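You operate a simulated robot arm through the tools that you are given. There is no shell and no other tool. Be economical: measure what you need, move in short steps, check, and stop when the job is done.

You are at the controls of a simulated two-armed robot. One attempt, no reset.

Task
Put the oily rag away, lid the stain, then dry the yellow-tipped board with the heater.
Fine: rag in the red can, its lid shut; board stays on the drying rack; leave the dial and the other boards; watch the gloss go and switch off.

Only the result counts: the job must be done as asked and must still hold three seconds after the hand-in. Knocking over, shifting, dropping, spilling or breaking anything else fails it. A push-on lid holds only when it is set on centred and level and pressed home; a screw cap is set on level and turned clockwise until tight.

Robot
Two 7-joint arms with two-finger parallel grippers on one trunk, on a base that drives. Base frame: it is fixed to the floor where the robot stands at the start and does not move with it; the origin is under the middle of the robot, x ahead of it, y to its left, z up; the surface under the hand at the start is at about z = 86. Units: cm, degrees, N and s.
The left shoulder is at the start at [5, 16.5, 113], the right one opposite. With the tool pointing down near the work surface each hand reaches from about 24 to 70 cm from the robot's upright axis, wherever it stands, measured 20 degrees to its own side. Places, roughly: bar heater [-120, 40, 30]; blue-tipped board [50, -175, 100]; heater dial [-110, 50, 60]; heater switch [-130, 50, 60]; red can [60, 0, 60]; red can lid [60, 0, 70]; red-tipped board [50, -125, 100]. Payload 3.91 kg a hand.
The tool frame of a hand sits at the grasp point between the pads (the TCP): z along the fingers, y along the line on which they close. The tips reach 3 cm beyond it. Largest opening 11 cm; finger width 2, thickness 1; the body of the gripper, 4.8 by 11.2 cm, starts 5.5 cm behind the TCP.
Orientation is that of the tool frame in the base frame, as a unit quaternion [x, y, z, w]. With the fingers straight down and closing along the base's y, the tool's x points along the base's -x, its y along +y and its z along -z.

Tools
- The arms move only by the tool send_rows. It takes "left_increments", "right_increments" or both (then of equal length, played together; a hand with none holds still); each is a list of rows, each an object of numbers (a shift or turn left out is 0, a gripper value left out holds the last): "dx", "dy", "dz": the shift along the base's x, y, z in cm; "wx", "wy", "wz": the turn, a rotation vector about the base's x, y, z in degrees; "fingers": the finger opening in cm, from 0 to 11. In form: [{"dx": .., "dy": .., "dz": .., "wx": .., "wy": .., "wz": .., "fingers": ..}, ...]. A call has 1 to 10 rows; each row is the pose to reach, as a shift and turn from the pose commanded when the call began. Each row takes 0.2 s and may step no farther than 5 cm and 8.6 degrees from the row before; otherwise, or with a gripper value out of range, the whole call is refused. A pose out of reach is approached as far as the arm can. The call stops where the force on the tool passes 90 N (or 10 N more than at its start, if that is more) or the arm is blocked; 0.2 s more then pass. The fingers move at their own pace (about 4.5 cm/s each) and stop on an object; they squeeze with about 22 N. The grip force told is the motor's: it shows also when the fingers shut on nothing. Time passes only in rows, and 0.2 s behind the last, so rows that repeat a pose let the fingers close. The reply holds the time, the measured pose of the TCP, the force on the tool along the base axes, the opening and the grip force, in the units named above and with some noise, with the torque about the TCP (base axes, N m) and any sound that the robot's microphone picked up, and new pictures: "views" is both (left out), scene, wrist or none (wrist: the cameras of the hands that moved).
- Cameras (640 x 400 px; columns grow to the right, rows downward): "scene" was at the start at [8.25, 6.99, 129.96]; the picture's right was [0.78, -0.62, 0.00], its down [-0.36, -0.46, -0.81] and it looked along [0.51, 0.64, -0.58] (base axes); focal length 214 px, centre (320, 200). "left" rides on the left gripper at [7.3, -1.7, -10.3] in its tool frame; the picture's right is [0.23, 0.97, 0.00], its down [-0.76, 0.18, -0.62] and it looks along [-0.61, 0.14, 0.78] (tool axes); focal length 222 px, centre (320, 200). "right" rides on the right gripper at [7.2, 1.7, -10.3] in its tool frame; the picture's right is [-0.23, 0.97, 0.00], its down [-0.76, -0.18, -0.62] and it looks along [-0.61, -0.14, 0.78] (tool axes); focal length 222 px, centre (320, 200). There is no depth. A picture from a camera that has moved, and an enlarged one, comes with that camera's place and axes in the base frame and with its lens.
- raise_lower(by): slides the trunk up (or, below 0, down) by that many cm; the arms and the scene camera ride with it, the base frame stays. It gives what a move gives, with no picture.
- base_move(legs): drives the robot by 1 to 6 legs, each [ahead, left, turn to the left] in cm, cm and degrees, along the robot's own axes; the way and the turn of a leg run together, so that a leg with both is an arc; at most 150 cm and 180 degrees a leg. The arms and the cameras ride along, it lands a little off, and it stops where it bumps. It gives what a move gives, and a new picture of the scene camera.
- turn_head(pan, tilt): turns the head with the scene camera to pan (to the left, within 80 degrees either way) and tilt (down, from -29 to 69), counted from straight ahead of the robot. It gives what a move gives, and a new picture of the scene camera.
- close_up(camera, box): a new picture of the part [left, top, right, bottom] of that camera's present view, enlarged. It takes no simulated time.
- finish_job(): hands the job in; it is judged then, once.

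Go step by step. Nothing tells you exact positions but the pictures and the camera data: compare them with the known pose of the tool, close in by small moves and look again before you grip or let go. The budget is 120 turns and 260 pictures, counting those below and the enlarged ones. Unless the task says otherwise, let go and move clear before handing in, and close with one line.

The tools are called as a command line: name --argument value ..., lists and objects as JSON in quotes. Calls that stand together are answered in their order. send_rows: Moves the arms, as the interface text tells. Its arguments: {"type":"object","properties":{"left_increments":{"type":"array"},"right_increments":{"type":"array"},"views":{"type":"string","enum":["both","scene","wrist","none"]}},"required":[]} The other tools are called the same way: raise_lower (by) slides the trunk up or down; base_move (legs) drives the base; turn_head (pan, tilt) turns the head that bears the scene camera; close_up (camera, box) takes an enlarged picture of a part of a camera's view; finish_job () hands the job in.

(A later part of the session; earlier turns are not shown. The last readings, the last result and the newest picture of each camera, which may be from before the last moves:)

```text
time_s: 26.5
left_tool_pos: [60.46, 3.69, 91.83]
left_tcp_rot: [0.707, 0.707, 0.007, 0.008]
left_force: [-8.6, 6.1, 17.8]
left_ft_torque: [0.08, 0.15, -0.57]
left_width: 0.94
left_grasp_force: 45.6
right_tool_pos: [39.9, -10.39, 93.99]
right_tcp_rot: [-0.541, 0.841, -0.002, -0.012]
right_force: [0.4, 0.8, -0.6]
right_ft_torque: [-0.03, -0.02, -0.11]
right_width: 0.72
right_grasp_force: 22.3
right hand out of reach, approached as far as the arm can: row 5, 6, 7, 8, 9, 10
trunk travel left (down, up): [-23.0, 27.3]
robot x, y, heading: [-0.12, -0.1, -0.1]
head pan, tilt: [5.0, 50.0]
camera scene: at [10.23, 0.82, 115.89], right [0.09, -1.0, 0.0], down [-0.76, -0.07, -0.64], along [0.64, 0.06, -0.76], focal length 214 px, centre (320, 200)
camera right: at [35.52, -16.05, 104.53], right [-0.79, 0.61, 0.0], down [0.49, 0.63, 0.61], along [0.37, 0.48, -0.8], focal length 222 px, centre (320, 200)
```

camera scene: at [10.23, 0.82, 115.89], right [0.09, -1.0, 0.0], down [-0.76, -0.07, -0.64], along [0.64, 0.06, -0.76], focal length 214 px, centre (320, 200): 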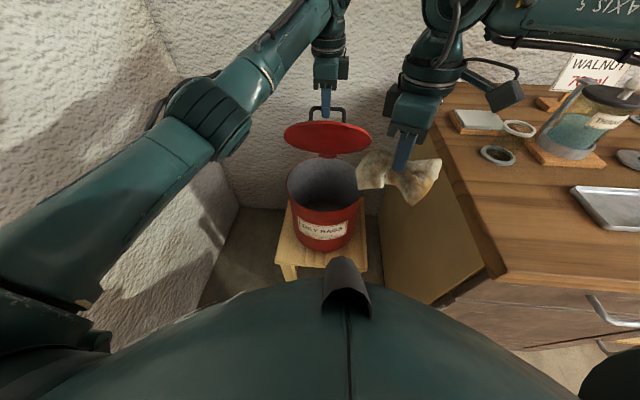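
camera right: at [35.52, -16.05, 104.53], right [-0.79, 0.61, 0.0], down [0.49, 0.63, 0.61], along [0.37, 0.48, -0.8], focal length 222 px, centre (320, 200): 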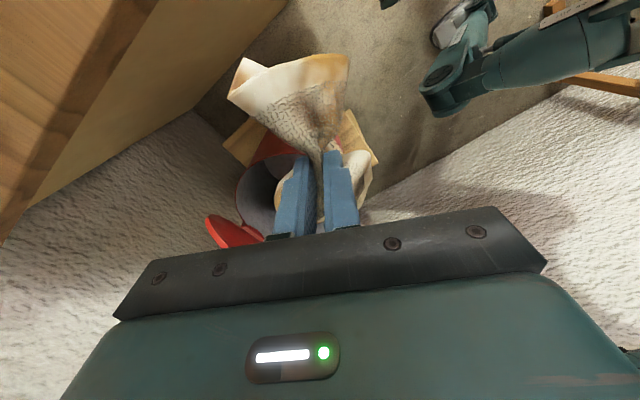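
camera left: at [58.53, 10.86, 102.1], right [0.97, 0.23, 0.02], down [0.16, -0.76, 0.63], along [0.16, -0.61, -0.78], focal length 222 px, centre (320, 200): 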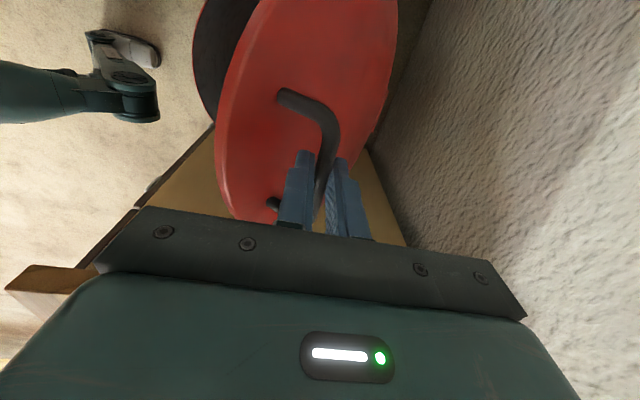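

The right arm seems stuck in an elbow-out posture; I'll look at it.

turn_head --pan -50 --tilt 25

```text
time_s: 27.7
left_tool_pos: [60.51, 3.55, 91.81]
left_tcp_rot: [0.707, 0.707, 0.008, 0.008]
left_force: [-8.2, 5.9, 17.0]
left_ft_torque: [0.07, 0.12, -0.57]
left_width: 0.96
left_grasp_force: 45.2
right_tool_pos: [39.89, -10.47, 93.99]
right_tcp_rot: [-0.54, 0.842, -0.001, -0.012]
right_force: [0.5, -0.8, -0.1]
right_ft_torque: [0.01, -0.03, -0.11]
right_width: 0.67
right_grasp_force: 22.0
trunk travel left (down, up): [-23.0, 27.3]
robot x, y, heading: [-0.18, -0.07, 0.2]
head pan, tilt: [-50.0, 25.0]
camera scene: at [8.49, -6.91, 119.64], right [-0.77, -0.64, 0.0], down [-0.27, 0.32, -0.91], along [0.58, -0.69, -0.42], focal length 214 px, centre (320, 200)
```

scene: 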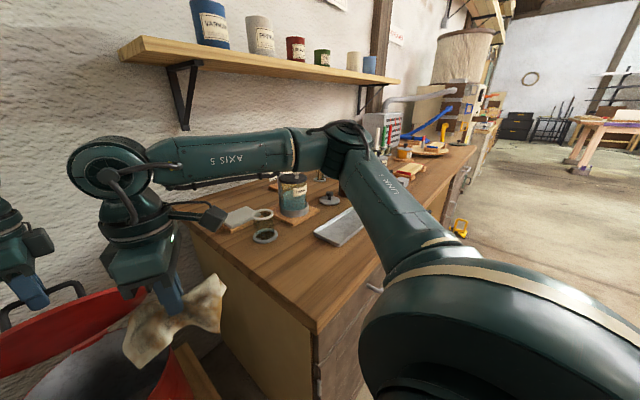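

The rag is close to the can. I'll take the right hand up and back toward the body to a posture mirroring the left's start, then re-approach.

send_rows --right_increments '[{"dz": 3, "wz": -6}, {"dz": 6, "wz": -12}, {"dz": 9, "wz": -18, "dx": -1}, {"dz": 12, "wz": -24, "dx": -2}, {"dz": 15, "wz": -30, "dx": -3}, {"dz": 18, "wz": -36, "dx": -4}, {"dz": 20, "wz": -43, "dx": -5}, {"dz": 20, "wz": -50, "dx": -5, "dy": 1}, {"dz": 20, "wz": -57, "dx": -5, "dy": 3}, {"dz": 20, "wz": -62, "dx": -5, "dy": 6}]' --views "none"

```text
time_s: 29.9
left_tool_pos: [60.37, 3.54, 91.85]
left_tcp_rot: [0.708, 0.706, 0.007, 0.007]
left_force: [-8.2, 4.6, 16.0]
left_ft_torque: [0.14, 0.18, -0.58]
left_width: 0.95
left_grasp_force: 44.9
right_tool_pos: [35.47, -13.72, 113.77]
right_tcp_rot: [-0.035, 0.999, 0.007, -0.01]
right_force: [0.2, 0.7, -0.4]
right_ft_torque: [0.01, 0.03, 0.12]
right_width: 0.7
right_grasp_force: 22.5
right hand out of reach, approached as far as the arm can: row 1, 2, 3, 4, 5, 6, 7, 8, 9, 10
trunk travel left (down, up): [-23.0, 27.3]
robot x, y, heading: [0.33, 0.04, 0.1]
head pan, tilt: [-50.0, 25.0]
```

Try extending forward first (unfolds the elbow), then moving left.

send_rows --right_increments '[{"dx": 4, "dy": -1, "dz": -2}, {"dx": 8, "dy": -2, "dz": -4}, {"dx": 12, "dy": -2, "dz": -6}, {"dx": 16, "dy": -2, "dz": -8}, {"dx": 18, "dy": -1, "dz": -8}, {"dx": 18, "dy": 2, "dz": -8}, {"dx": 18, "dy": 5, "dz": -8}]' --views "scene"

```text
time_s: 31.5
left_tool_pos: [60.48, 3.55, 91.68]
left_tcp_rot: [0.708, 0.706, 0.007, 0.007]
left_force: [-8.7, 6.6, 16.1]
left_ft_torque: [0.07, 0.09, -0.58]
left_width: 0.96
left_grasp_force: 45.3
right_tool_pos: [48.9, -18.11, 103.83]
right_tcp_rot: [-0.03, 0.999, 0.006, -0.01]
right_force: [-0.4, 0.3, 0.2]
right_ft_torque: [0.04, 0.05, 0.07]
right_width: 0.69
right_grasp_force: 22.2
right hand out of reach, approached as far as the arm can: row 2, 3, 4, 5, 6, 7
trunk travel left (down, up): [-23.0, 27.3]
robot x, y, heading: [-0.04, 0.07, -0.1]
head pan, tilt: [-50.0, 25.0]
camera scene: at [8.5, -6.92, 119.64], right [-0.77, -0.64, 0.0], down [-0.27, 0.32, -0.91], along [0.58, -0.69, -0.42], focal length 214 px, centre (320, 200)
```

scene: 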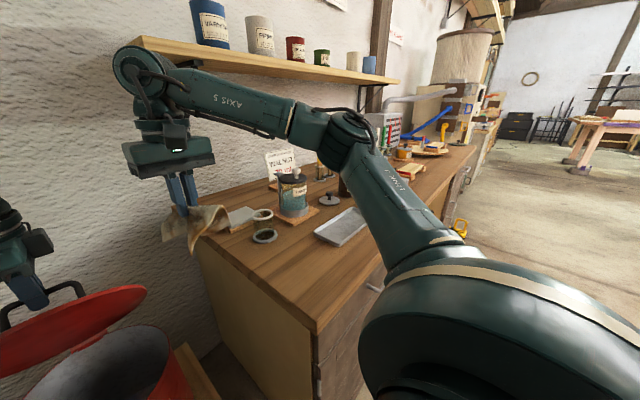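

Yawing positive made it worse, so I'll test yaw the other way.

send_rows --right_increments '[{"dx": -1, "dz": -2, "wz": -6}, {"dx": -3, "dz": -4, "wz": -14}, {"dx": -4, "dz": -6, "wz": -22, "dy": 1}, {"dx": -4, "dz": -8, "wz": -30, "dy": 2}, {"dx": -4, "dz": -8, "wz": -38, "dy": 4}, {"dx": -4, "dz": -8, "wz": -46, "dy": 7}, {"dx": -3, "dz": -8, "wz": -54, "dy": 10}, {"dx": -2, "dz": -8, "wz": -60, "dy": 13}, {"dx": -1, "dz": -8, "wz": -60, "dy": 16}]' --views "none"

```text
time_s: 33.5
left_tool_pos: [60.4, 3.62, 91.72]
left_tcp_rot: [0.708, 0.706, 0.007, 0.008]
left_force: [-8.3, 4.4, 16.0]
left_ft_torque: [0.11, 0.13, -0.56]
left_width: 0.93
left_grasp_force: 44.7
right_tool_pos: [43.5, -11.12, 95.12]
right_tcp_rot: [0.474, 0.88, 0.013, -0.005]
right_force: [0.6, -0.3, -0.5]
right_ft_torque: [0.02, 0.01, 0.1]
right_width: 0.71
right_grasp_force: 22.2
right hand out of reach, approached as far as the arm can: row 6, 7, 8, 9
trunk travel left (down, up): [-23.0, 27.3]
robot x, y, heading: [0.0, 0.24, -0.1]
head pan, tilt: [-50.0, 25.0]
```

The limit lies in the wrist position, so tilting the hand further (fingers toward +y) should extend the reach. Trying a 56° tilt.

send_rows --right_increments '[{"wx": 8}, {"wx": 16}, {"wx": 24, "dy": 1}, {"wx": 32, "dy": 3, "dx": 1}, {"wx": 40, "dy": 5, "dx": 2}, {"wx": 48, "dy": 7, "dx": 3, "dz": -1}, {"wx": 56, "dy": 9, "dx": 4, "dz": -2}, {"wx": 56, "dy": 10, "dx": 6, "dz": -4}]' --views "wrist"

turn_head --pan 0 --tilt 45

```text
time_s: 35.3
left_tool_pos: [60.53, 3.61, 91.78]
left_tcp_rot: [0.708, 0.706, 0.009, 0.008]
left_force: [-7.1, 5.7, 15.5]
left_ft_torque: [-0.07, 0.12, -0.61]
left_width: 0.96
left_grasp_force: 45.4
right_tool_pos: [48.99, -1.0, 91.12]
right_tcp_rot: [0.415, 0.772, 0.425, -0.225]
right_force: [-0.6, 0.9, 0.5]
right_ft_torque: [-0.03, 0.08, 0.06]
right_width: 0.68
right_grasp_force: 22.1
right hand out of reach, approached as far as the arm can: row 8
trunk travel left (down, up): [-23.0, 27.3]
robot x, y, heading: [-0.22, 0.27, -0.4]
head pan, tilt: [-50.0, 25.0]
camera right: at [46.36, -6.09, 102.58], right [0.94, 0.19, 0.3], down [0.27, -0.92, -0.28], along [0.22, 0.35, -0.91], focal length 222 px, centre (320, 200)
```

right: 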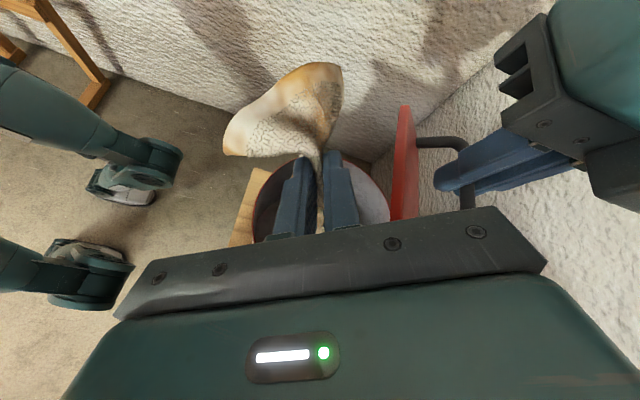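

```text
time_s: 36.5
left_tool_pos: [60.45, 3.48, 91.72]
left_tcp_rot: [0.708, 0.706, 0.007, 0.008]
left_force: [-6.9, 4.0, 15.4]
left_ft_torque: [0.06, 0.09, -0.53]
left_width: 0.93
left_grasp_force: 45.3
right_tool_pos: [48.84, -1.22, 91.19]
right_tcp_rot: [0.415, 0.772, 0.424, -0.227]
right_force: [-0.6, -0.4, -0.6]
right_ft_torque: [-0.07, 0.05, 0.06]
right_width: 0.68
right_grasp_force: 22.4
trunk travel left (down, up): [-23.0, 27.3]
robot x, y, heading: [0.2, 0.09, 0.0]
head pan, tilt: [0.0, 45.0]
camera scene: at [10.74, 0.13, 116.58], right [0.0, -1.0, 0.0], down [-0.71, 0.0, -0.71], along [0.71, 0.0, -0.71], focal length 214 px, centre (320, 200)
```

scene: 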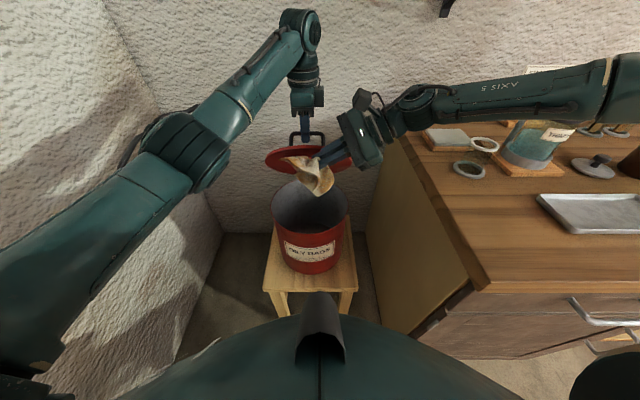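

That reaches: the rag is over the can. Lower gently, watching the forearm against the jar.

send_rows --right_increments '[{"dz": -2, "dx": 1}, {"dz": -4, "dx": 2, "dy": 0.5}, {"dz": -6, "dx": 3, "dy": 1}]' --views "both"

```text
time_s: 37.3
left_tool_pos: [60.52, 3.61, 91.76]
left_tcp_rot: [0.708, 0.706, 0.007, 0.008]
left_force: [-7.7, 3.8, 14.9]
left_ft_torque: [0.08, 0.11, -0.58]
left_width: 0.96
left_grasp_force: 45.0
right_tool_pos: [48.98, -3.31, 87.42]
right_tcp_rot: [0.415, 0.772, 0.424, -0.227]
right_force: [-0.4, -0.1, -0.3]
right_ft_torque: [-0.06, 0.09, 0.0]
right_width: 0.66
right_grasp_force: 22.2
right hand out of reach, approached as far as the arm can: row 1, 2, 3
trunk travel left (down, up): [-23.0, 27.3]
robot x, y, heading: [0.03, -0.05, -0.2]
head pan, tilt: [0.0, 45.0]
camera scene: at [10.74, 0.13, 116.58], right [0.0, -1.0, 0.0], down [-0.71, 0.0, -0.71], along [0.71, 0.0, -0.71], focal length 214 px, centre (320, 200)
camera right: at [46.44, -8.28, 98.78], right [0.94, 0.19, 0.3], down [0.27, -0.92, -0.28], along [0.22, 0.35, -0.91], focal length 222 px, centre (320, 200)
```

scene: 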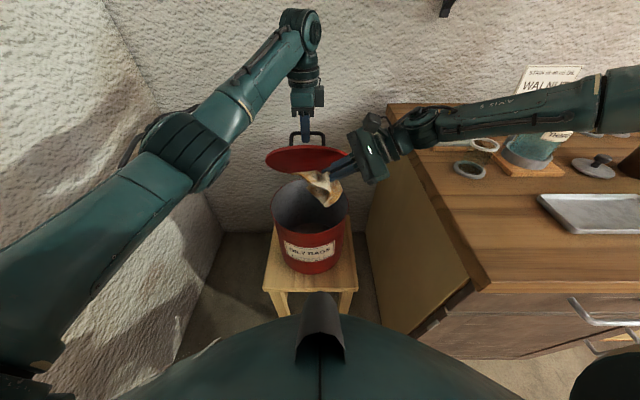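
right: 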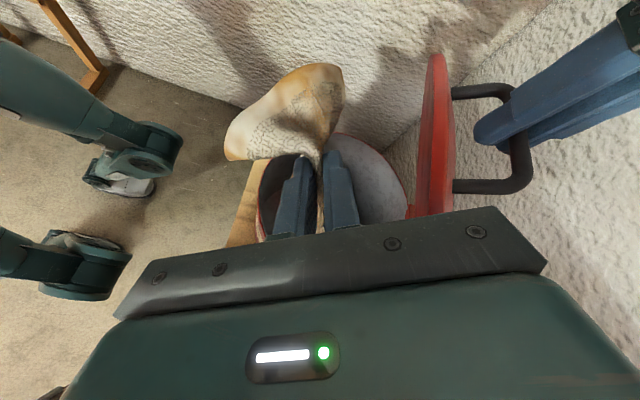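

The forearm is near the jar so I shouldn't lower further there; instead I'll swing the fingers toward +x to bring the rag over the centre of the mouth.

send_rows --right_increments '[{"wz": -8, "dx": 1.2}, {"wz": -16, "dx": 2.5, "dy": 0.2}, {"wz": -24, "dx": 3.8, "dy": 0.5}, {"wz": -32, "dx": 5, "dy": 1}, {"wz": -38, "dx": 6, "dy": 1.5}]' --views "both"

```text
time_s: 38.5
left_tool_pos: [60.36, 3.62, 91.8]
left_tcp_rot: [0.708, 0.707, 0.007, 0.008]
left_force: [-6.8, 4.4, 14.6]
left_ft_torque: [0.01, 0.12, -0.57]
left_width: 0.93
left_grasp_force: 45.1
right_tool_pos: [53.59, -3.07, 87.07]
right_tcp_rot: [0.616, 0.636, 0.454, -0.1]
right_force: [-0.3, 0.2, 0.7]
right_ft_torque: [-0.02, -0.01, 0.09]
right_width: 0.66
right_grasp_force: 22.1
right hand out of reach, approached as far as the arm can: row 4, 5
trunk travel left (down, up): [-23.0, 27.3]
robot x, y, heading: [-0.08, 0.2, -0.2]
head pan, tilt: [0.0, 45.0]
camera scene: at [10.74, 0.13, 116.58], right [0.0, -1.0, 0.0], down [-0.71, 0.0, -0.71], along [0.71, 0.0, -0.71], focal length 214 px, centre (320, 200)
camera right: at [49.0, -5.42, 98.64], right [0.9, -0.33, 0.29], down [-0.26, -0.93, -0.25], along [0.35, 0.15, -0.93], focal length 222 px, centre (320, 200)
```

scene: 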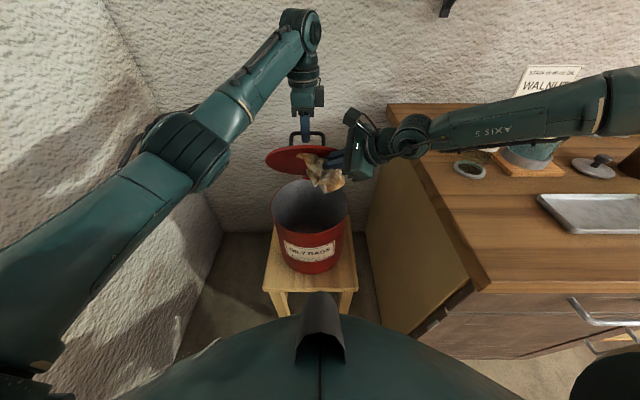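
right: 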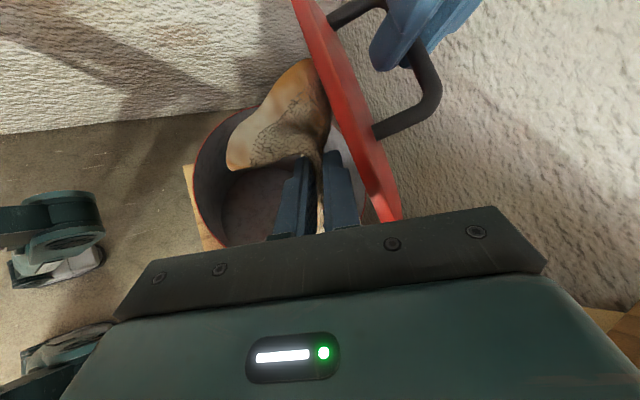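

The rag now hangs over the middle of the mouth (about (54,4)). Release it.

send_rows --right_increments '[{"fingers": 2}, {"fingers": 4}, {"fingers": 4}, {"fingers": 4}, {"fingers": 4}]' --views "both"

```text
time_s: 39.7
left_tool_pos: [60.62, 3.47, 91.89]
left_tcp_rot: [0.708, 0.707, 0.009, 0.008]
left_force: [23.2, 1.4, 17.7]
left_ft_torque: [0.41, -0.32, -0.58]
left_width: 0.95
left_grasp_force: 45.1
right_tool_pos: [53.2, -2.9, 86.8]
right_tcp_rot: [0.617, 0.637, 0.451, -0.102]
right_force: [-27.3, 1.1, -7.4]
right_ft_torque: [-0.05, -0.43, 0.11]
right_width: 2.62
right_grasp_force: 0.1
trunk travel left (down, up): [-23.0, 27.3]
robot x, y, heading: [0.2, 0.22, -0.3]
head pan, tilt: [0.0, 45.0]
camera scene: at [10.8, 0.11, 116.57], right [0.0, -1.0, 0.0], down [-0.71, 0.0, -0.71], along [0.71, 0.0, -0.71], focal length 214 px, centre (320, 200)
camera right: at [48.82, -5.31, 98.39], right [0.9, -0.32, 0.28], down [-0.25, -0.94, -0.24], along [0.34, 0.15, -0.93], focal length 222 px, centre (320, 200)
```

scene: 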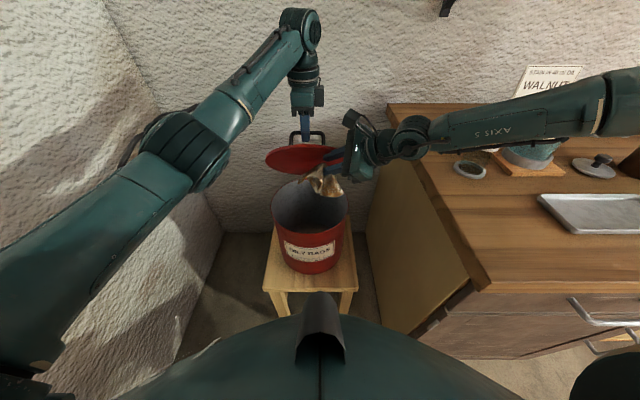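
right: 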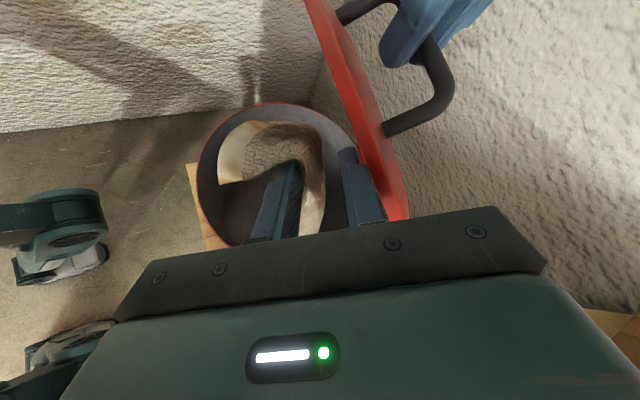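

One finger pushes the lid and the rag is draped on the other. I'll shift slightly toward the robot and look.

send_rows --right_increments '[{"dx": -0.8}, {"dx": -1.6}, {"dx": -1.6, "fingers": 4.5}, {"dx": -1.6, "fingers": 4.5}]' --views "wrist"

close_up --camera "scene" --box '[250, 110, 410, 230]'

```text
time_s: 40.7
left_tool_pos: [60.38, 3.56, 91.73]
left_tcp_rot: [0.707, 0.707, 0.006, 0.007]
left_force: [-7.9, 5.0, 12.6]
left_ft_torque: [-0.38, 0.25, -0.52]
left_width: 0.93
left_grasp_force: 44.8
right_tool_pos: [52.03, -2.95, 87.3]
right_tcp_rot: [0.616, 0.635, 0.456, -0.098]
right_force: [-0.6, -1.1, 0.2]
right_ft_torque: [0.0, -0.05, -0.05]
right_width: 4.52
right_grasp_force: 0.0
trunk travel left (down, up): [-23.0, 27.3]
robot x, y, heading: [0.13, 0.41, 0.1]
head pan, tilt: [0.0, 45.0]
camera right: at [47.45, -5.37, 98.78], right [0.9, -0.33, 0.29], down [-0.26, -0.93, -0.25], along [0.35, 0.15, -0.92], focal length 222 px, centre (320, 200)
```

right: 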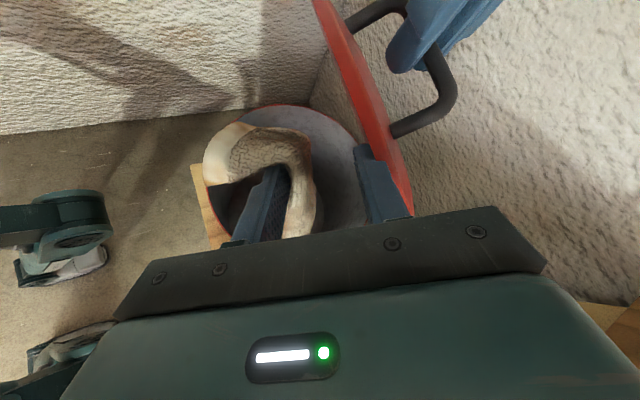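

```text
3.33 times, centred on (330, 170) of scene
camera zoom: at [10.74, 0.14, 116.58], right [0.0, -1.0, 0.0], down [-0.71, 0.0, -0.71], along [0.71, 0.0, -0.71], focal length 715 px, centre (287, 300)
```

zoom: 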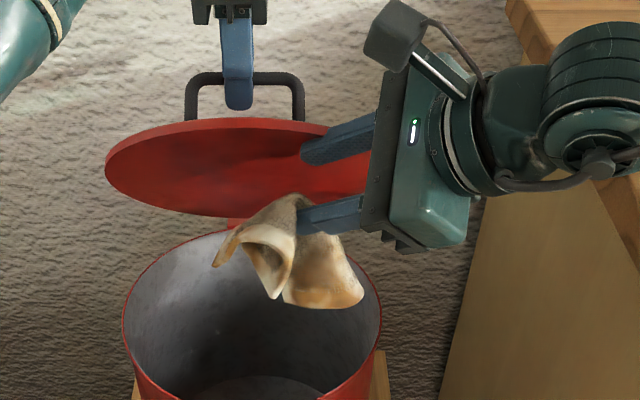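

The rag is draped over the lower finger directly above the mouth, and the finger already slopes 34°. Steepening the fingers should let it slide off.

send_rows --right_increments '[{"wx": -5, "wy": 3}, {"wx": -10, "wy": 6}, {"wx": -15, "wy": 9}, {"wx": -15, "wy": 9, "dz": 3}, {"wx": -15, "wy": 9, "dz": -1}, {"wx": -15, "wy": 9, "dz": 3}, {"wx": -15, "wy": 9, "dz": -1}]' --views "both"

```text
time_s: 42.3
left_tool_pos: [60.53, 3.55, 91.75]
left_tcp_rot: [0.708, 0.706, 0.007, 0.008]
left_force: [-6.0, 3.6, 12.5]
left_ft_torque: [0.35, 0.05, -0.54]
left_width: 0.96
left_grasp_force: 44.9
right_tool_pos: [51.01, -4.13, 86.56]
right_tcp_rot: [0.657, 0.68, 0.318, -0.068]
right_force: [-0.6, 0.1, -1.0]
right_ft_torque: [0.01, -0.02, 0.01]
right_width: 4.5
right_grasp_force: 0.2
right hand out of reach, approached as far as the arm can: row 2, 3, 4, 5, 6, 7
trunk travel left (down, up): [-23.0, 27.3]
robot x, y, heading: [0.52, -0.14, 0.1]
head pan, tilt: [0.0, 45.0]
camera scene: at [10.78, 0.12, 116.58], right [0.0, -1.0, 0.0], down [-0.71, 0.0, -0.71], along [0.71, 0.0, -0.71], focal length 214 px, centre (320, 200)
camera right: at [48.28, -3.39, 99.0], right [0.94, -0.26, 0.22], down [-0.27, -0.96, 0.04], along [0.2, -0.1, -0.97], focal length 222 px, centre (320, 200)
```

scene: 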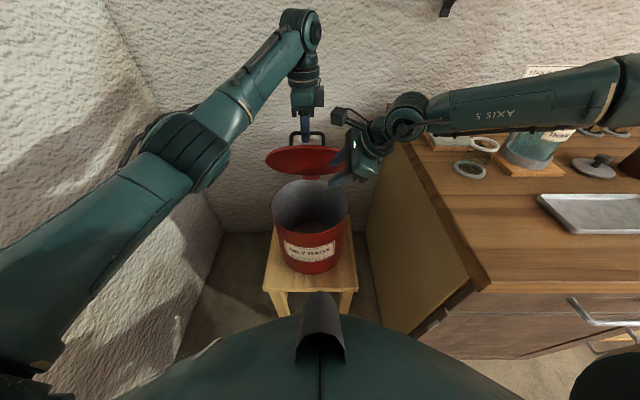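
right: 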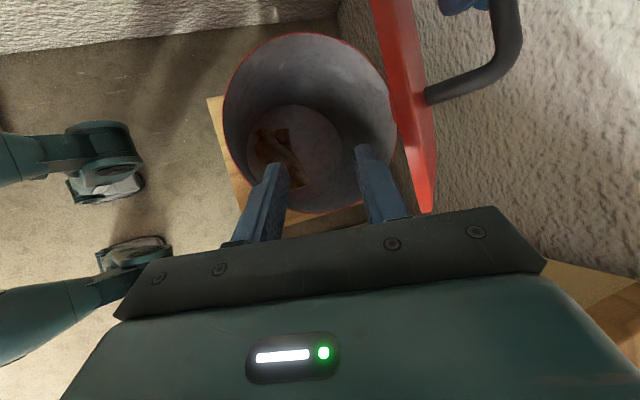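

The rag lies at the bottom of the can. Retract the right hand up and away to the right.

send_rows --right_increments '[{"dx": -3, "dz": 2, "dy": -1}, {"dx": -6, "dz": 5, "dy": -3}, {"dx": -8, "dz": 8, "dy": -6}, {"dx": -10, "dz": 11, "dy": -9}, {"dx": -12, "dz": 14, "dy": -12}, {"dx": -12, "dz": 17, "dy": -15}, {"dx": -12, "dz": 20, "dy": -18}]' --views "scene"

```text
time_s: 43.9
left_tool_pos: [60.47, 3.59, 91.76]
left_tcp_rot: [0.708, 0.706, 0.006, 0.006]
left_force: [-5.5, 2.3, 12.0]
left_ft_torque: [0.14, 0.11, -0.54]
left_width: 0.97
left_grasp_force: 45.2
right_tool_pos: [38.99, -22.48, 106.64]
right_tcp_rot: [0.658, 0.68, 0.316, -0.068]
right_force: [-0.2, -0.7, 0.2]
right_ft_torque: [0.0, 0.0, 0.0]
right_width: 4.49
right_grasp_force: 0.0
trunk travel left (down, up): [-23.0, 27.3]
robot x, y, heading: [0.0, -0.31, -0.1]
head pan, tilt: [0.0, 45.0]
camera scene: at [10.78, 0.12, 116.57], right [0.0, -1.0, 0.0], down [-0.71, 0.0, -0.71], along [0.71, 0.0, -0.71], focal length 214 px, centre (320, 200)
```

scene: 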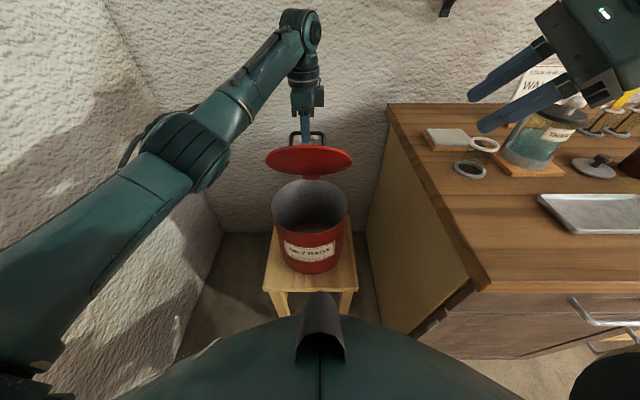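

Now swing the lid shut with the left hand along the reverse arc, while bringing the right hand upright.

send_rows --left_increments '[{"dx": -1.6, "dz": -0.7}, {"dx": -3.0, "dz": -1.6}, {"dx": -4.7, "dz": -2.8}, {"dx": -6.3, "dz": -4.15}, {"dx": -7.7, "dz": -5.7}, {"dx": -8.98, "dz": -7.33}, {"dx": -10.0, "dz": -9.1}, {"dx": -10.94, "dz": -11.0}, {"dx": -11.6, "dz": -12.8}, {"dx": -11.9, "dz": -14.2}]' --right_increments '[{"wx": -4, "wy": 2.5}, {"wx": -8, "wy": 5}, {"wx": -12, "wy": 7.5}, {"wx": -16, "wy": 10}, {"wx": -20, "wy": 12.5}, {"wx": -24, "wy": 15}, {"wx": -28, "wy": 17.5}, {"wx": -32, "wy": 20}, {"wx": -32, "wy": 20}, {"wx": -32, "wy": 20}]' --views "scene"

```text
time_s: 46.1
left_tool_pos: [48.31, 3.57, 77.49]
left_tcp_rot: [0.708, 0.706, 0.006, 0.005]
left_force: [-30.9, 6.5, 8.3]
left_ft_torque: [-0.57, 0.26, 0.13]
left_width: 0.95
left_grasp_force: 45.0
right_tool_pos: [38.93, -22.5, 106.61]
right_tcp_rot: [0.696, 0.718, 0.001, 0.001]
right_force: [0.3, -0.4, 0.7]
right_ft_torque: [0.03, 0.0, 0.03]
right_width: 4.5
right_grasp_force: 0.1
trunk travel left (down, up): [-23.0, 27.3]
robot x, y, heading: [-0.09, -0.12, -0.0]
head pan, tilt: [0.0, 45.0]
camera scene: at [10.64, 0.16, 116.59], right [0.0, -1.0, 0.0], down [-0.7, 0.0, -0.71], along [0.71, 0.0, -0.7], focal length 214 px, centre (320, 200)
```

scene: 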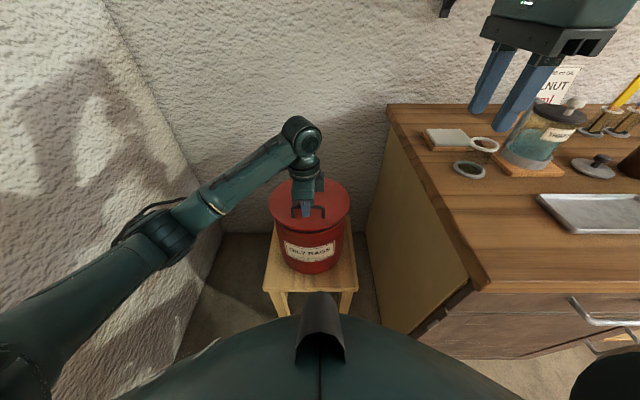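

Nearly shut; relax the x pull and press the last bit down, then open the fingers.

send_rows --left_increments '[{"dx": 0.5, "dz": -0.4}, {"dx": 0.8, "dz": -0.9}, {"dx": 0.8, "dz": -1.2}, {"dx": 0.8, "dz": -1.2, "fingers": 3}, {"dx": 0.8, "dz": -1.0, "fingers": 4}, {"dx": 0.8, "dz": 0, "fingers": 4}]' --views "wrist"

close_up --camera "scene" --box '[240, 150, 380, 280]'

```text
time_s: 46.8
left_tool_pos: [48.06, 3.48, 76.22]
left_tcp_rot: [0.714, 0.7, -0.006, -0.012]
left_force: [-33.6, 6.1, 4.5]
left_ft_torque: [-0.2, 0.34, 0.65]
left_width: 0.97
left_grasp_force: 44.9
right_tool_pos: [38.85, -22.28, 106.58]
right_tcp_rot: [0.695, 0.719, 0.0, 0.001]
right_force: [-0.1, -0.1, -0.8]
right_ft_torque: [-0.02, -0.01, 0.01]
right_width: 4.51
right_grasp_force: 0.0
trunk travel left (down, up): [-23.0, 27.3]
robot x, y, heading: [-0.02, -0.23, -0.1]
head pan, tilt: [0.0, 45.0]
stopped in row 3 (left hand): the force on the tool passed its limit at 91 N (the readings are from after the stop); the commanded pose is now the measured one
camera left: at [46.78, 10.75, 86.6], right [0.98, 0.21, -0.02], down [0.18, -0.77, 0.61], along [0.11, -0.6, -0.79], focal length 222 px, centre (320, 200)
```

left: 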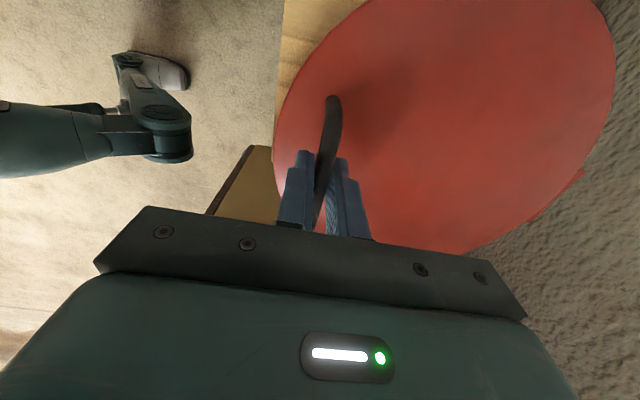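

```text
3.08 times, centred on (310, 215) of scene
camera zoom: at [10.6, 0.21, 116.54], right [0.0, -1.0, 0.0], down [-0.71, 0.0, -0.71], along [0.71, 0.0, -0.71], focal length 660 px, centre (351, 154)
```

zoom: 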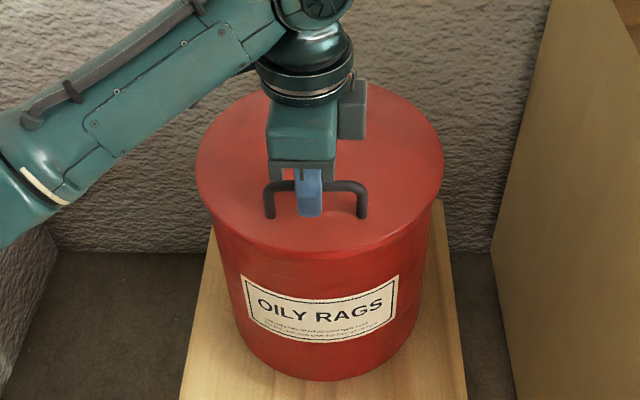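

The lid is shut. Release the handle and rise clear.

send_rows --left_increments '[{"fingers": 3}, {"fingers": 4}, {"fingers": 4}, {"dz": 2}, {"dz": 5}, {"dz": 9}, {"dz": 13}, {"dz": 17}]' --views "none"

close_up --camera "scene" --box '[200, 100, 440, 300]'

```text
time_s: 48.6
left_tool_pos: [48.62, 3.68, 93.26]
left_tcp_rot: [0.713, 0.701, -0.002, -0.006]
left_force: [-0.4, -0.3, -0.6]
left_ft_torque: [-0.05, 0.0, -0.01]
left_width: 4.01
left_grasp_force: 0.0
right_tool_pos: [38.99, -22.3, 106.47]
right_tcp_rot: [0.696, 0.718, 0.0, 0.0]
right_force: [-0.3, 0.5, 0.5]
right_ft_torque: [-0.02, 0.01, -0.01]
right_width: 4.5
right_grasp_force: 0.0
trunk travel left (down, up): [-23.0, 27.3]
robot x, y, heading: [-0.48, 0.37, 0.2]
head pan, tilt: [0.0, 45.0]
```

```text
2.00 times, centred on (320, 200) of scene
camera zoom: at [10.82, 0.12, 116.55], right [0.0, -1.0, 0.0], down [-0.71, 0.0, -0.71], along [0.71, 0.0, -0.71], focal length 429 px, centre (320, 200)
```

zoom: 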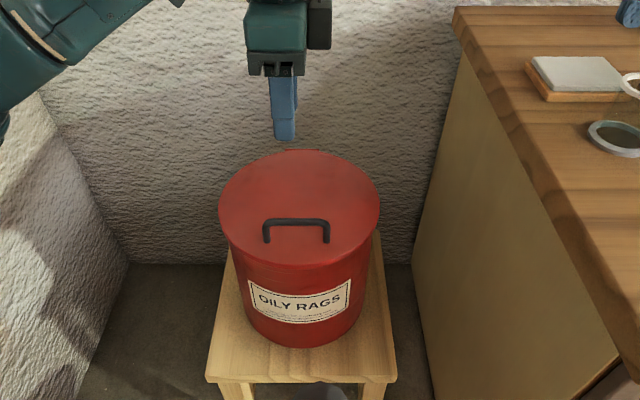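

The can is closed with the rag inside. Next the stain: raise the trunk, tuck the arms and drive right toward the tin (about (51,-73), lid about (52,-63)).

send_rows --left_increments '[{"dx": -2, "dz": 2, "wz": 8}, {"dx": -4, "dz": 4, "wz": 16}, {"dx": -6, "dz": 6, "wz": 24}, {"dx": -8, "dz": 8, "wz": 32}, {"dx": -10, "dz": 8, "wz": 40}, {"dx": -12, "dz": 8, "wz": 48}, {"dx": -13, "dz": 8, "wz": 56}, {"dx": -13, "dz": 8, "wz": 64}, {"dx": -13, "dz": 8, "wz": 72}, {"dx": -13, "dz": 8, "wz": 80}]' --right_increments '[{"wz": 8.5, "dy": -2}, {"wz": 17, "dy": -4}, {"wz": 25.5, "dy": -6}, {"wz": 34, "dy": -8}, {"wz": 42.5, "dy": -8}, {"wz": 51, "dy": -8}, {"wz": 59.5, "dy": -8}, {"wz": 68, "dy": -8}, {"wz": 76.5, "dy": -8}, {"wz": 85, "dy": -8}]' --views "none"

raise_lower --by 12

turn_head --pan -40 --tilt 45

```text
time_s: 50.8
left_tool_pos: [35.56, 3.47, 101.41]
left_tcp_rot: [0.092, 0.996, -0.005, -0.004]
left_force: [0.3, 0.6, -0.1]
left_ft_torque: [0.03, 0.03, 0.01]
left_width: 4.01
left_grasp_force: 0.1
right_tool_pos: [39.19, -30.41, 106.54]
right_tcp_rot: [0.027, 1.0, -0.001, -0.001]
right_force: [-0.3, 0.6, -0.7]
right_ft_torque: [-0.01, 0.0, 0.01]
right_width: 4.5
right_grasp_force: 0.0
trunk travel left (down, up): [-23.0, 27.3]
robot x, y, heading: [-0.05, 0.07, -0.1]
head pan, tilt: [0.0, 45.0]
```

```text
time_s: 52.3
left_tool_pos: [35.66, 3.42, 113.27]
left_tcp_rot: [0.094, 0.996, -0.006, -0.003]
left_force: [-0.4, 0.2, 0.1]
left_ft_torque: [0.01, 0.0, 0.0]
left_width: 4.0
left_grasp_force: 0.1
right_tool_pos: [39.13, -30.43, 118.65]
right_tcp_rot: [0.028, 1.0, 0.0, 0.0]
right_force: [-0.4, -1.1, 0.0]
right_ft_torque: [-0.03, 0.0, -0.03]
right_width: 4.47
right_grasp_force: 0.1
trunk travel left (down, up): [-35.0, 15.3]
robot x, y, heading: [-0.07, 0.03, 0.0]
head pan, tilt: [0.0, 45.0]
```

```text
time_s: 53.4
left_tool_pos: [35.66, 3.47, 113.21]
left_tcp_rot: [0.095, 0.995, -0.005, -0.003]
left_force: [0.2, 0.2, 0.3]
left_ft_torque: [0.01, -0.02, 0.0]
left_width: 4.0
left_grasp_force: 0.1
right_tool_pos: [39.11, -30.28, 118.53]
right_tcp_rot: [0.028, 1.0, 0.001, 0.0]
right_force: [-0.6, -0.5, 1.0]
right_ft_torque: [0.0, 0.01, 0.0]
right_width: 4.48
right_grasp_force: 0.0
trunk travel left (down, up): [-35.0, 15.3]
robot x, y, heading: [-0.16, -0.26, -0.0]
head pan, tilt: [-40.0, 45.0]
camera scene: at [8.94, -5.1, 128.55], right [-0.64, -0.77, 0.0], down [-0.54, 0.45, -0.71], along [0.54, -0.45, -0.71], focal length 214 px, centre (320, 200)
```

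scene: 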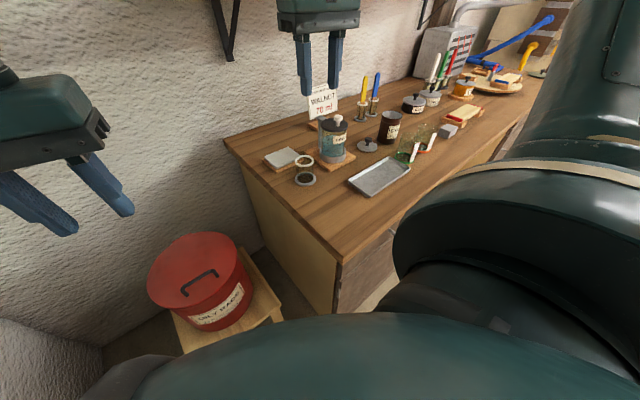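

Drive right about 45 cm with slight back-off.

base_move --legs '[[-5, 0, 0], [0, -45, 0]]'

turn_head --pan -20 --tilt 40

```text
time_s: 58.3
left_tool_pos: [30.83, -40.19, 113.42]
left_tcp_rot: [0.094, 0.996, -0.006, -0.004]
left_force: [-1.1, 0.0, -0.4]
left_ft_torque: [-0.01, -0.03, 0.0]
left_width: 4.0
left_grasp_force: 0.0
right_tool_pos: [34.3, -74.06, 118.59]
right_tcp_rot: [0.027, 1.0, 0.0, 0.0]
right_force: [-0.6, -0.2, 0.2]
right_ft_torque: [0.02, -0.03, 0.0]
right_width: 4.49
right_grasp_force: 0.1
trunk travel left (down, up): [-35.0, 15.3]
robot x, y, heading: [-4.61, -43.53, 0.1]
head pan, tilt: [-40.0, 45.0]
camera scene: at [4.11, -48.85, 128.55], right [-0.64, -0.77, 0.0], down [-0.54, 0.45, -0.71], along [0.54, -0.45, -0.71], focal length 214 px, centre (320, 200)
```

scene: 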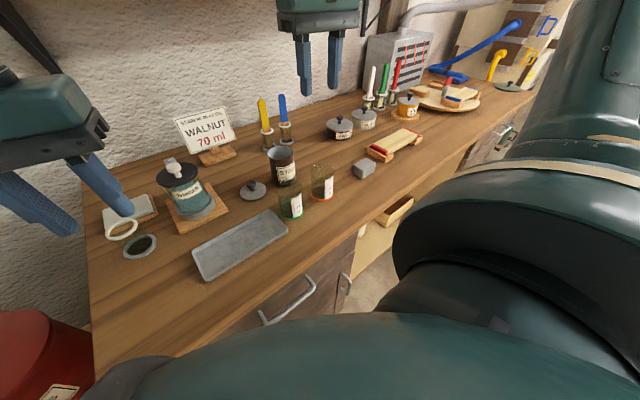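

```text
time_s: 59.1
left_tool_pos: [30.87, -40.17, 113.35]
left_tcp_rot: [0.094, 0.996, -0.006, -0.004]
left_force: [-0.1, 0.0, 0.4]
left_ft_torque: [-0.02, 0.0, -0.02]
left_width: 4.01
left_grasp_force: 0.1
right_tool_pos: [34.37, -73.94, 118.6]
right_tcp_rot: [0.027, 1.0, -0.001, 0.0]
right_force: [-0.3, 0.8, 0.2]
right_ft_torque: [0.0, -0.02, 0.02]
right_width: 4.5
right_grasp_force: 0.0
trunk travel left (down, up): [-35.0, 15.3]
robot x, y, heading: [-5.26, -43.8, -0.0]
head pan, tilt: [-20.0, 40.0]
camera scene: at [5.86, -46.52, 129.28], right [-0.34, -0.94, 0.0], down [-0.6, 0.22, -0.77], along [0.72, -0.26, -0.64], focal length 214 px, centre (320, 200)
```

scene: 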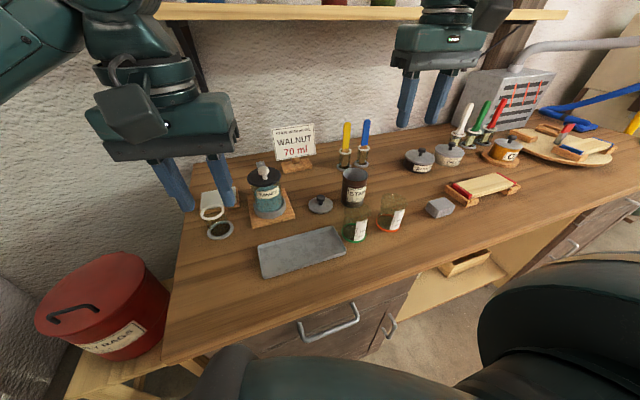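

Check the stain tin and its lid in close-up.

close_up --camera "scene" --box '[240, 120, 400, 260]'

close_up --camera "right" --box '[160, 40, 480, 240]'

```text
2.86 times, centred on (320, 190) of scene
camera zoom: at [5.86, -46.52, 129.28], right [-0.34, -0.94, 0.0], down [-0.6, 0.22, -0.77], along [0.72, -0.26, -0.64], focal length 613 px, centre (320, 229)
```

zoom: 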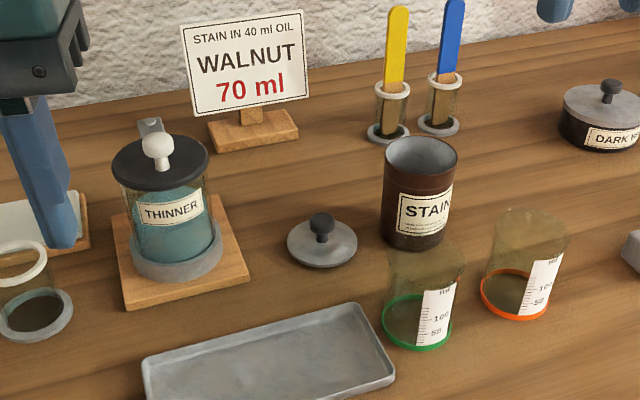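

```text
2.00 times, centred on (320, 140) of right
camera zoom: at [27.2, -71.88, 128.84], right [0.28, 0.96, 0.0], down [0.75, -0.22, 0.62], along [0.6, -0.17, -0.78], focal length 444 px, centre (320, 320)
```

zoom: 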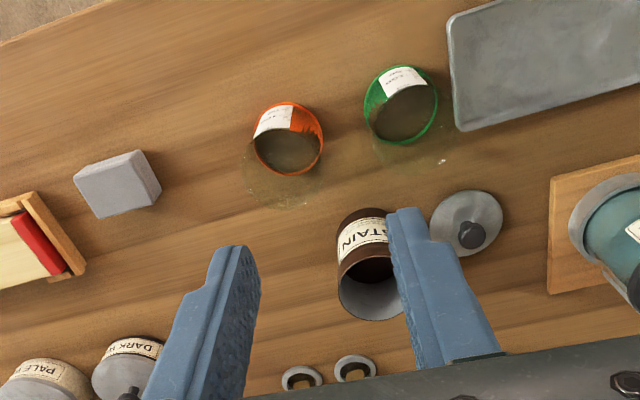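

Lid knob at (51.9,-63.1), tin mouth at (50.8,-73.4, z≈95.6). Move the right hand above the lid.

send_rows --right_increments '[{"dx": 3.5, "dy": 2, "dz": 0}, {"dx": 7, "dy": 4.4}, {"dx": 10.5, "dy": 6.6, "dz": -2}, {"dx": 14, "dy": 8.8, "dz": -5}, {"dx": 16.5, "dy": 10.4, "dz": -9}, {"dx": 17.5, "dy": 10.9, "dz": -13}, {"dx": 17.5, "dy": 10.9, "dz": -16}]' --views "both"

```text
refused: row 4 steps farther than a row can; nothing moved
```

send_rows --right_increments '[{"dx": 3.5, "dy": 2, "dz": 0}, {"dx": 7, "dy": 4.4}, {"dx": 10.5, "dy": 6.6, "dz": -2}, {"dx": 13.5, "dy": 8.6, "dz": -5}, {"dx": 16, "dy": 10.2, "dz": -8.5}, {"dx": 17.5, "dy": 10.9, "dz": -12}, {"dx": 17.5, "dy": 10.9, "dz": -16}]' --views "both"

close_up --camera "right" --box '[200, 60, 440, 240]'

```text
time_s: 60.7
left_tool_pos: [30.78, -40.15, 113.35]
left_tcp_rot: [0.094, 0.996, -0.006, -0.003]
left_force: [1.0, 0.5, 0.3]
left_ft_torque: [-0.01, 0.01, 0.01]
left_width: 4.01
left_grasp_force: 0.2
right_tool_pos: [49.78, -64.76, 102.93]
right_tcp_rot: [0.027, 1.0, 0.001, 0.002]
right_force: [-0.9, -0.1, 0.2]
right_ft_torque: [0.02, -0.01, 0.02]
right_width: 4.48
right_grasp_force: 0.1
right hand out of reach, approached as far as the arm can: row 5, 6, 7
trunk travel left (down, up): [-35.0, 15.3]
robot x, y, heading: [-4.74, -43.75, 0.2]
head pan, tilt: [-20.0, 40.0]
camera scene: at [5.86, -46.51, 129.28], right [-0.34, -0.94, 0.0], down [-0.6, 0.22, -0.77], along [0.72, -0.26, -0.64], focal length 214 px, centre (320, 200)
camera right: at [42.63, -62.62, 113.16], right [0.28, 0.96, 0.0], down [0.75, -0.22, 0.62], along [0.6, -0.17, -0.78], focal length 222 px, centre (320, 200)
```

scene: 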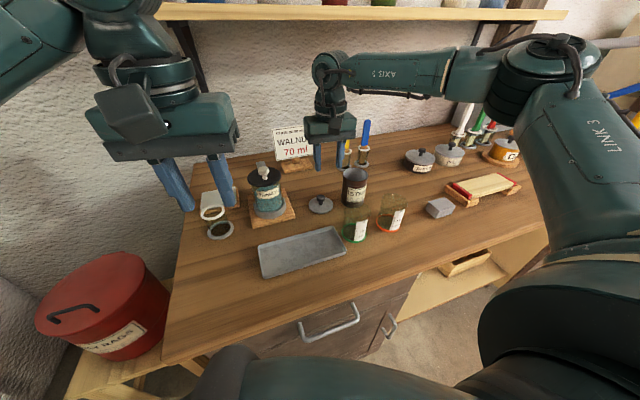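
right: 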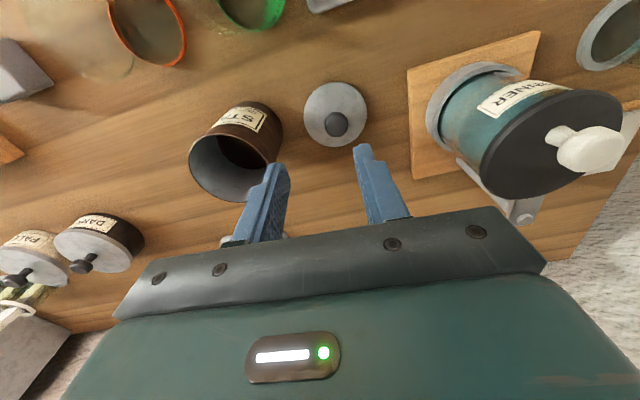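

```text
2.22 times, centred on (320, 150) of right
camera zoom: at [42.63, -62.62, 113.16], right [0.28, 0.96, 0.0], down [0.75, -0.22, 0.62], along [0.6, -0.17, -0.78], focal length 494 px, centre (320, 311)
```

zoom: 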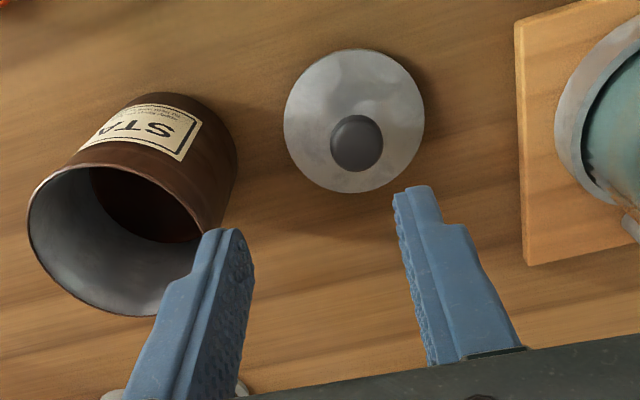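

Reach is short again; I'll raise the hand, shift the base left/forward so that the lid lies more to the right side, and re-approach.

send_rows --right_increments '[{"dz": 4}, {"dz": 8, "dx": -2}, {"dz": 12, "dx": -5}, {"dz": 14, "dx": -9}, {"dz": 14, "dx": -13}]' --views "none"

base_move --legs '[[5, 0, 0], [0, 12, 0]]'

```text
time_s: 61.9
left_tool_pos: [30.79, -40.3, 113.3]
left_tcp_rot: [0.094, 0.996, -0.007, -0.003]
left_force: [0.2, -0.8, -0.9]
left_ft_torque: [-0.03, 0.01, 0.01]
left_width: 3.99
left_grasp_force: 0.2
right_tool_pos: [36.79, -64.49, 116.69]
right_tcp_rot: [0.027, 1.0, 0.0, 0.0]
right_force: [0.1, 0.3, 0.3]
right_ft_torque: [-0.02, -0.01, 0.02]
right_width: 4.51
right_grasp_force: 0.1
trunk travel left (down, up): [-35.0, 15.3]
robot x, y, heading: [-5.24, -43.84, -0.0]
head pan, tilt: [-20.0, 40.0]
```

```text
time_s: 62.9
left_tool_pos: [33.22, -40.23, 113.31]
left_tcp_rot: [0.092, 0.996, -0.006, -0.004]
left_force: [-0.5, -0.4, 0.0]
left_ft_torque: [-0.03, -0.01, 0.02]
left_width: 4.02
left_grasp_force: 0.0
right_tool_pos: [39.17, -64.41, 116.51]
right_tcp_rot: [0.026, 1.0, 0.001, -0.001]
right_force: [0.3, 0.6, 0.8]
right_ft_torque: [0.02, -0.02, 0.0]
right_width: 4.49
right_grasp_force: 0.1
trunk travel left (down, up): [-35.0, 15.3]
robot x, y, heading: [-2.43, -43.71, 0.2]
head pan, tilt: [-20.0, 40.0]
stopped in leg 1: the robot was blocked; the commanded pose is now the measured one
camera scene: at [8.15, -46.5, 129.3], right [-0.34, -0.94, 0.0], down [-0.6, 0.22, -0.77], along [0.72, -0.26, -0.64], focal length 214 px, centre (320, 200)
```

scene: 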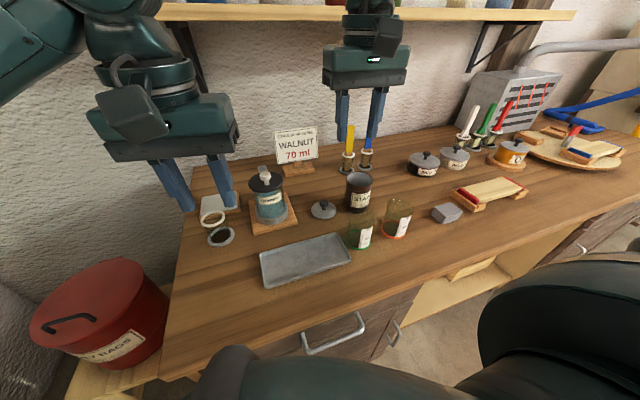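

Blocked by the bench front at x≈-2.4; I'll back off a little and go left.

base_move --legs '[[-1.5, 0, 0], [0, 13, 0]]'

send_rows --right_increments '[{"dx": 2, "dy": -3}, {"dx": 4, "dy": -6, "dz": -1}, {"dx": 7, "dy": -9, "dz": -2}, {"dx": 10, "dy": -11, "dz": -4}, {"dx": 13, "dy": -12, "dz": -7}, {"dx": 13.7, "dy": -12, "dz": -11}]' --views "wrist"

```text
time_s: 65.0
left_tool_pos: [31.75, -27.34, 113.29]
left_tcp_rot: [0.092, 0.996, -0.006, -0.004]
left_force: [0.2, -1.6, 0.1]
left_ft_torque: [-0.02, 0.0, -0.01]
left_width: 4.0
left_grasp_force: 0.0
right_tool_pos: [37.93, -51.54, 116.41]
right_tcp_rot: [0.027, 1.0, 0.0, -0.002]
right_force: [-0.8, 1.2, 0.0]
right_ft_torque: [-0.01, -0.03, 0.0]
right_width: 4.5
right_grasp_force: 0.0
trunk travel left (down, up): [-35.0, 15.3]
robot x, y, heading: [-4.43, -30.99, 0.1]
head pan, tilt: [-20.0, 40.0]
camera scene: at [6.73, -33.62, 129.28], right [-0.34, -0.94, 0.0], down [-0.6, 0.22, -0.77], along [0.72, -0.26, -0.64], focal length 214 px, centre (320, 200)
```

scene: 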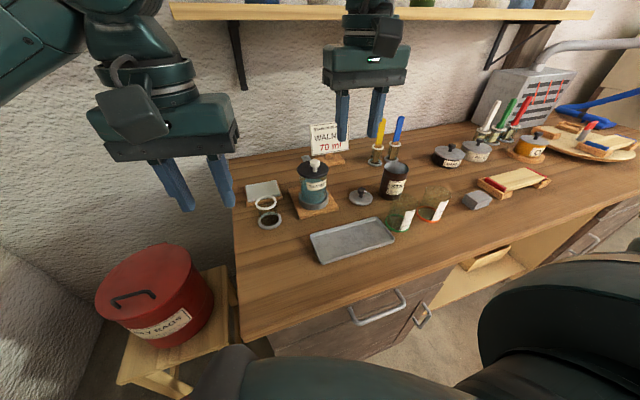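

```text
time_s: 66.4
left_tool_pos: [31.64, -27.3, 113.27]
left_tcp_rot: [0.093, 0.996, -0.005, -0.005]
left_force: [-0.7, -0.1, 0.3]
left_ft_torque: [-0.02, 0.04, 0.02]
left_width: 4.02
left_grasp_force: 0.0
right_tool_pos: [51.61, -63.54, 105.53]
right_tcp_rot: [0.027, 1.0, 0.0, -0.001]
right_force: [-0.4, -0.6, 0.2]
right_ft_torque: [0.0, -0.01, 0.02]
right_width: 4.49
right_grasp_force: 0.1
trunk travel left (down, up): [-35.0, 15.3]
robot x, y, heading: [-3.67, -30.81, 0.3]
head pan, tilt: [-20.0, 40.0]
camera right: at [44.6, -61.3, 115.8], right [0.28, 0.96, 0.0], down [0.75, -0.22, 0.62], along [0.6, -0.17, -0.78], focal length 222 px, centre (320, 200)
```

right: 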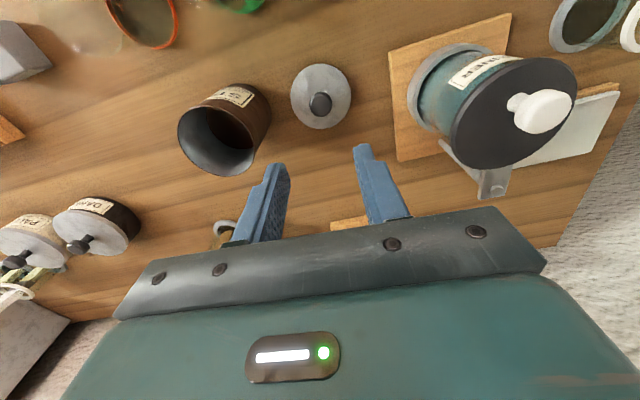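

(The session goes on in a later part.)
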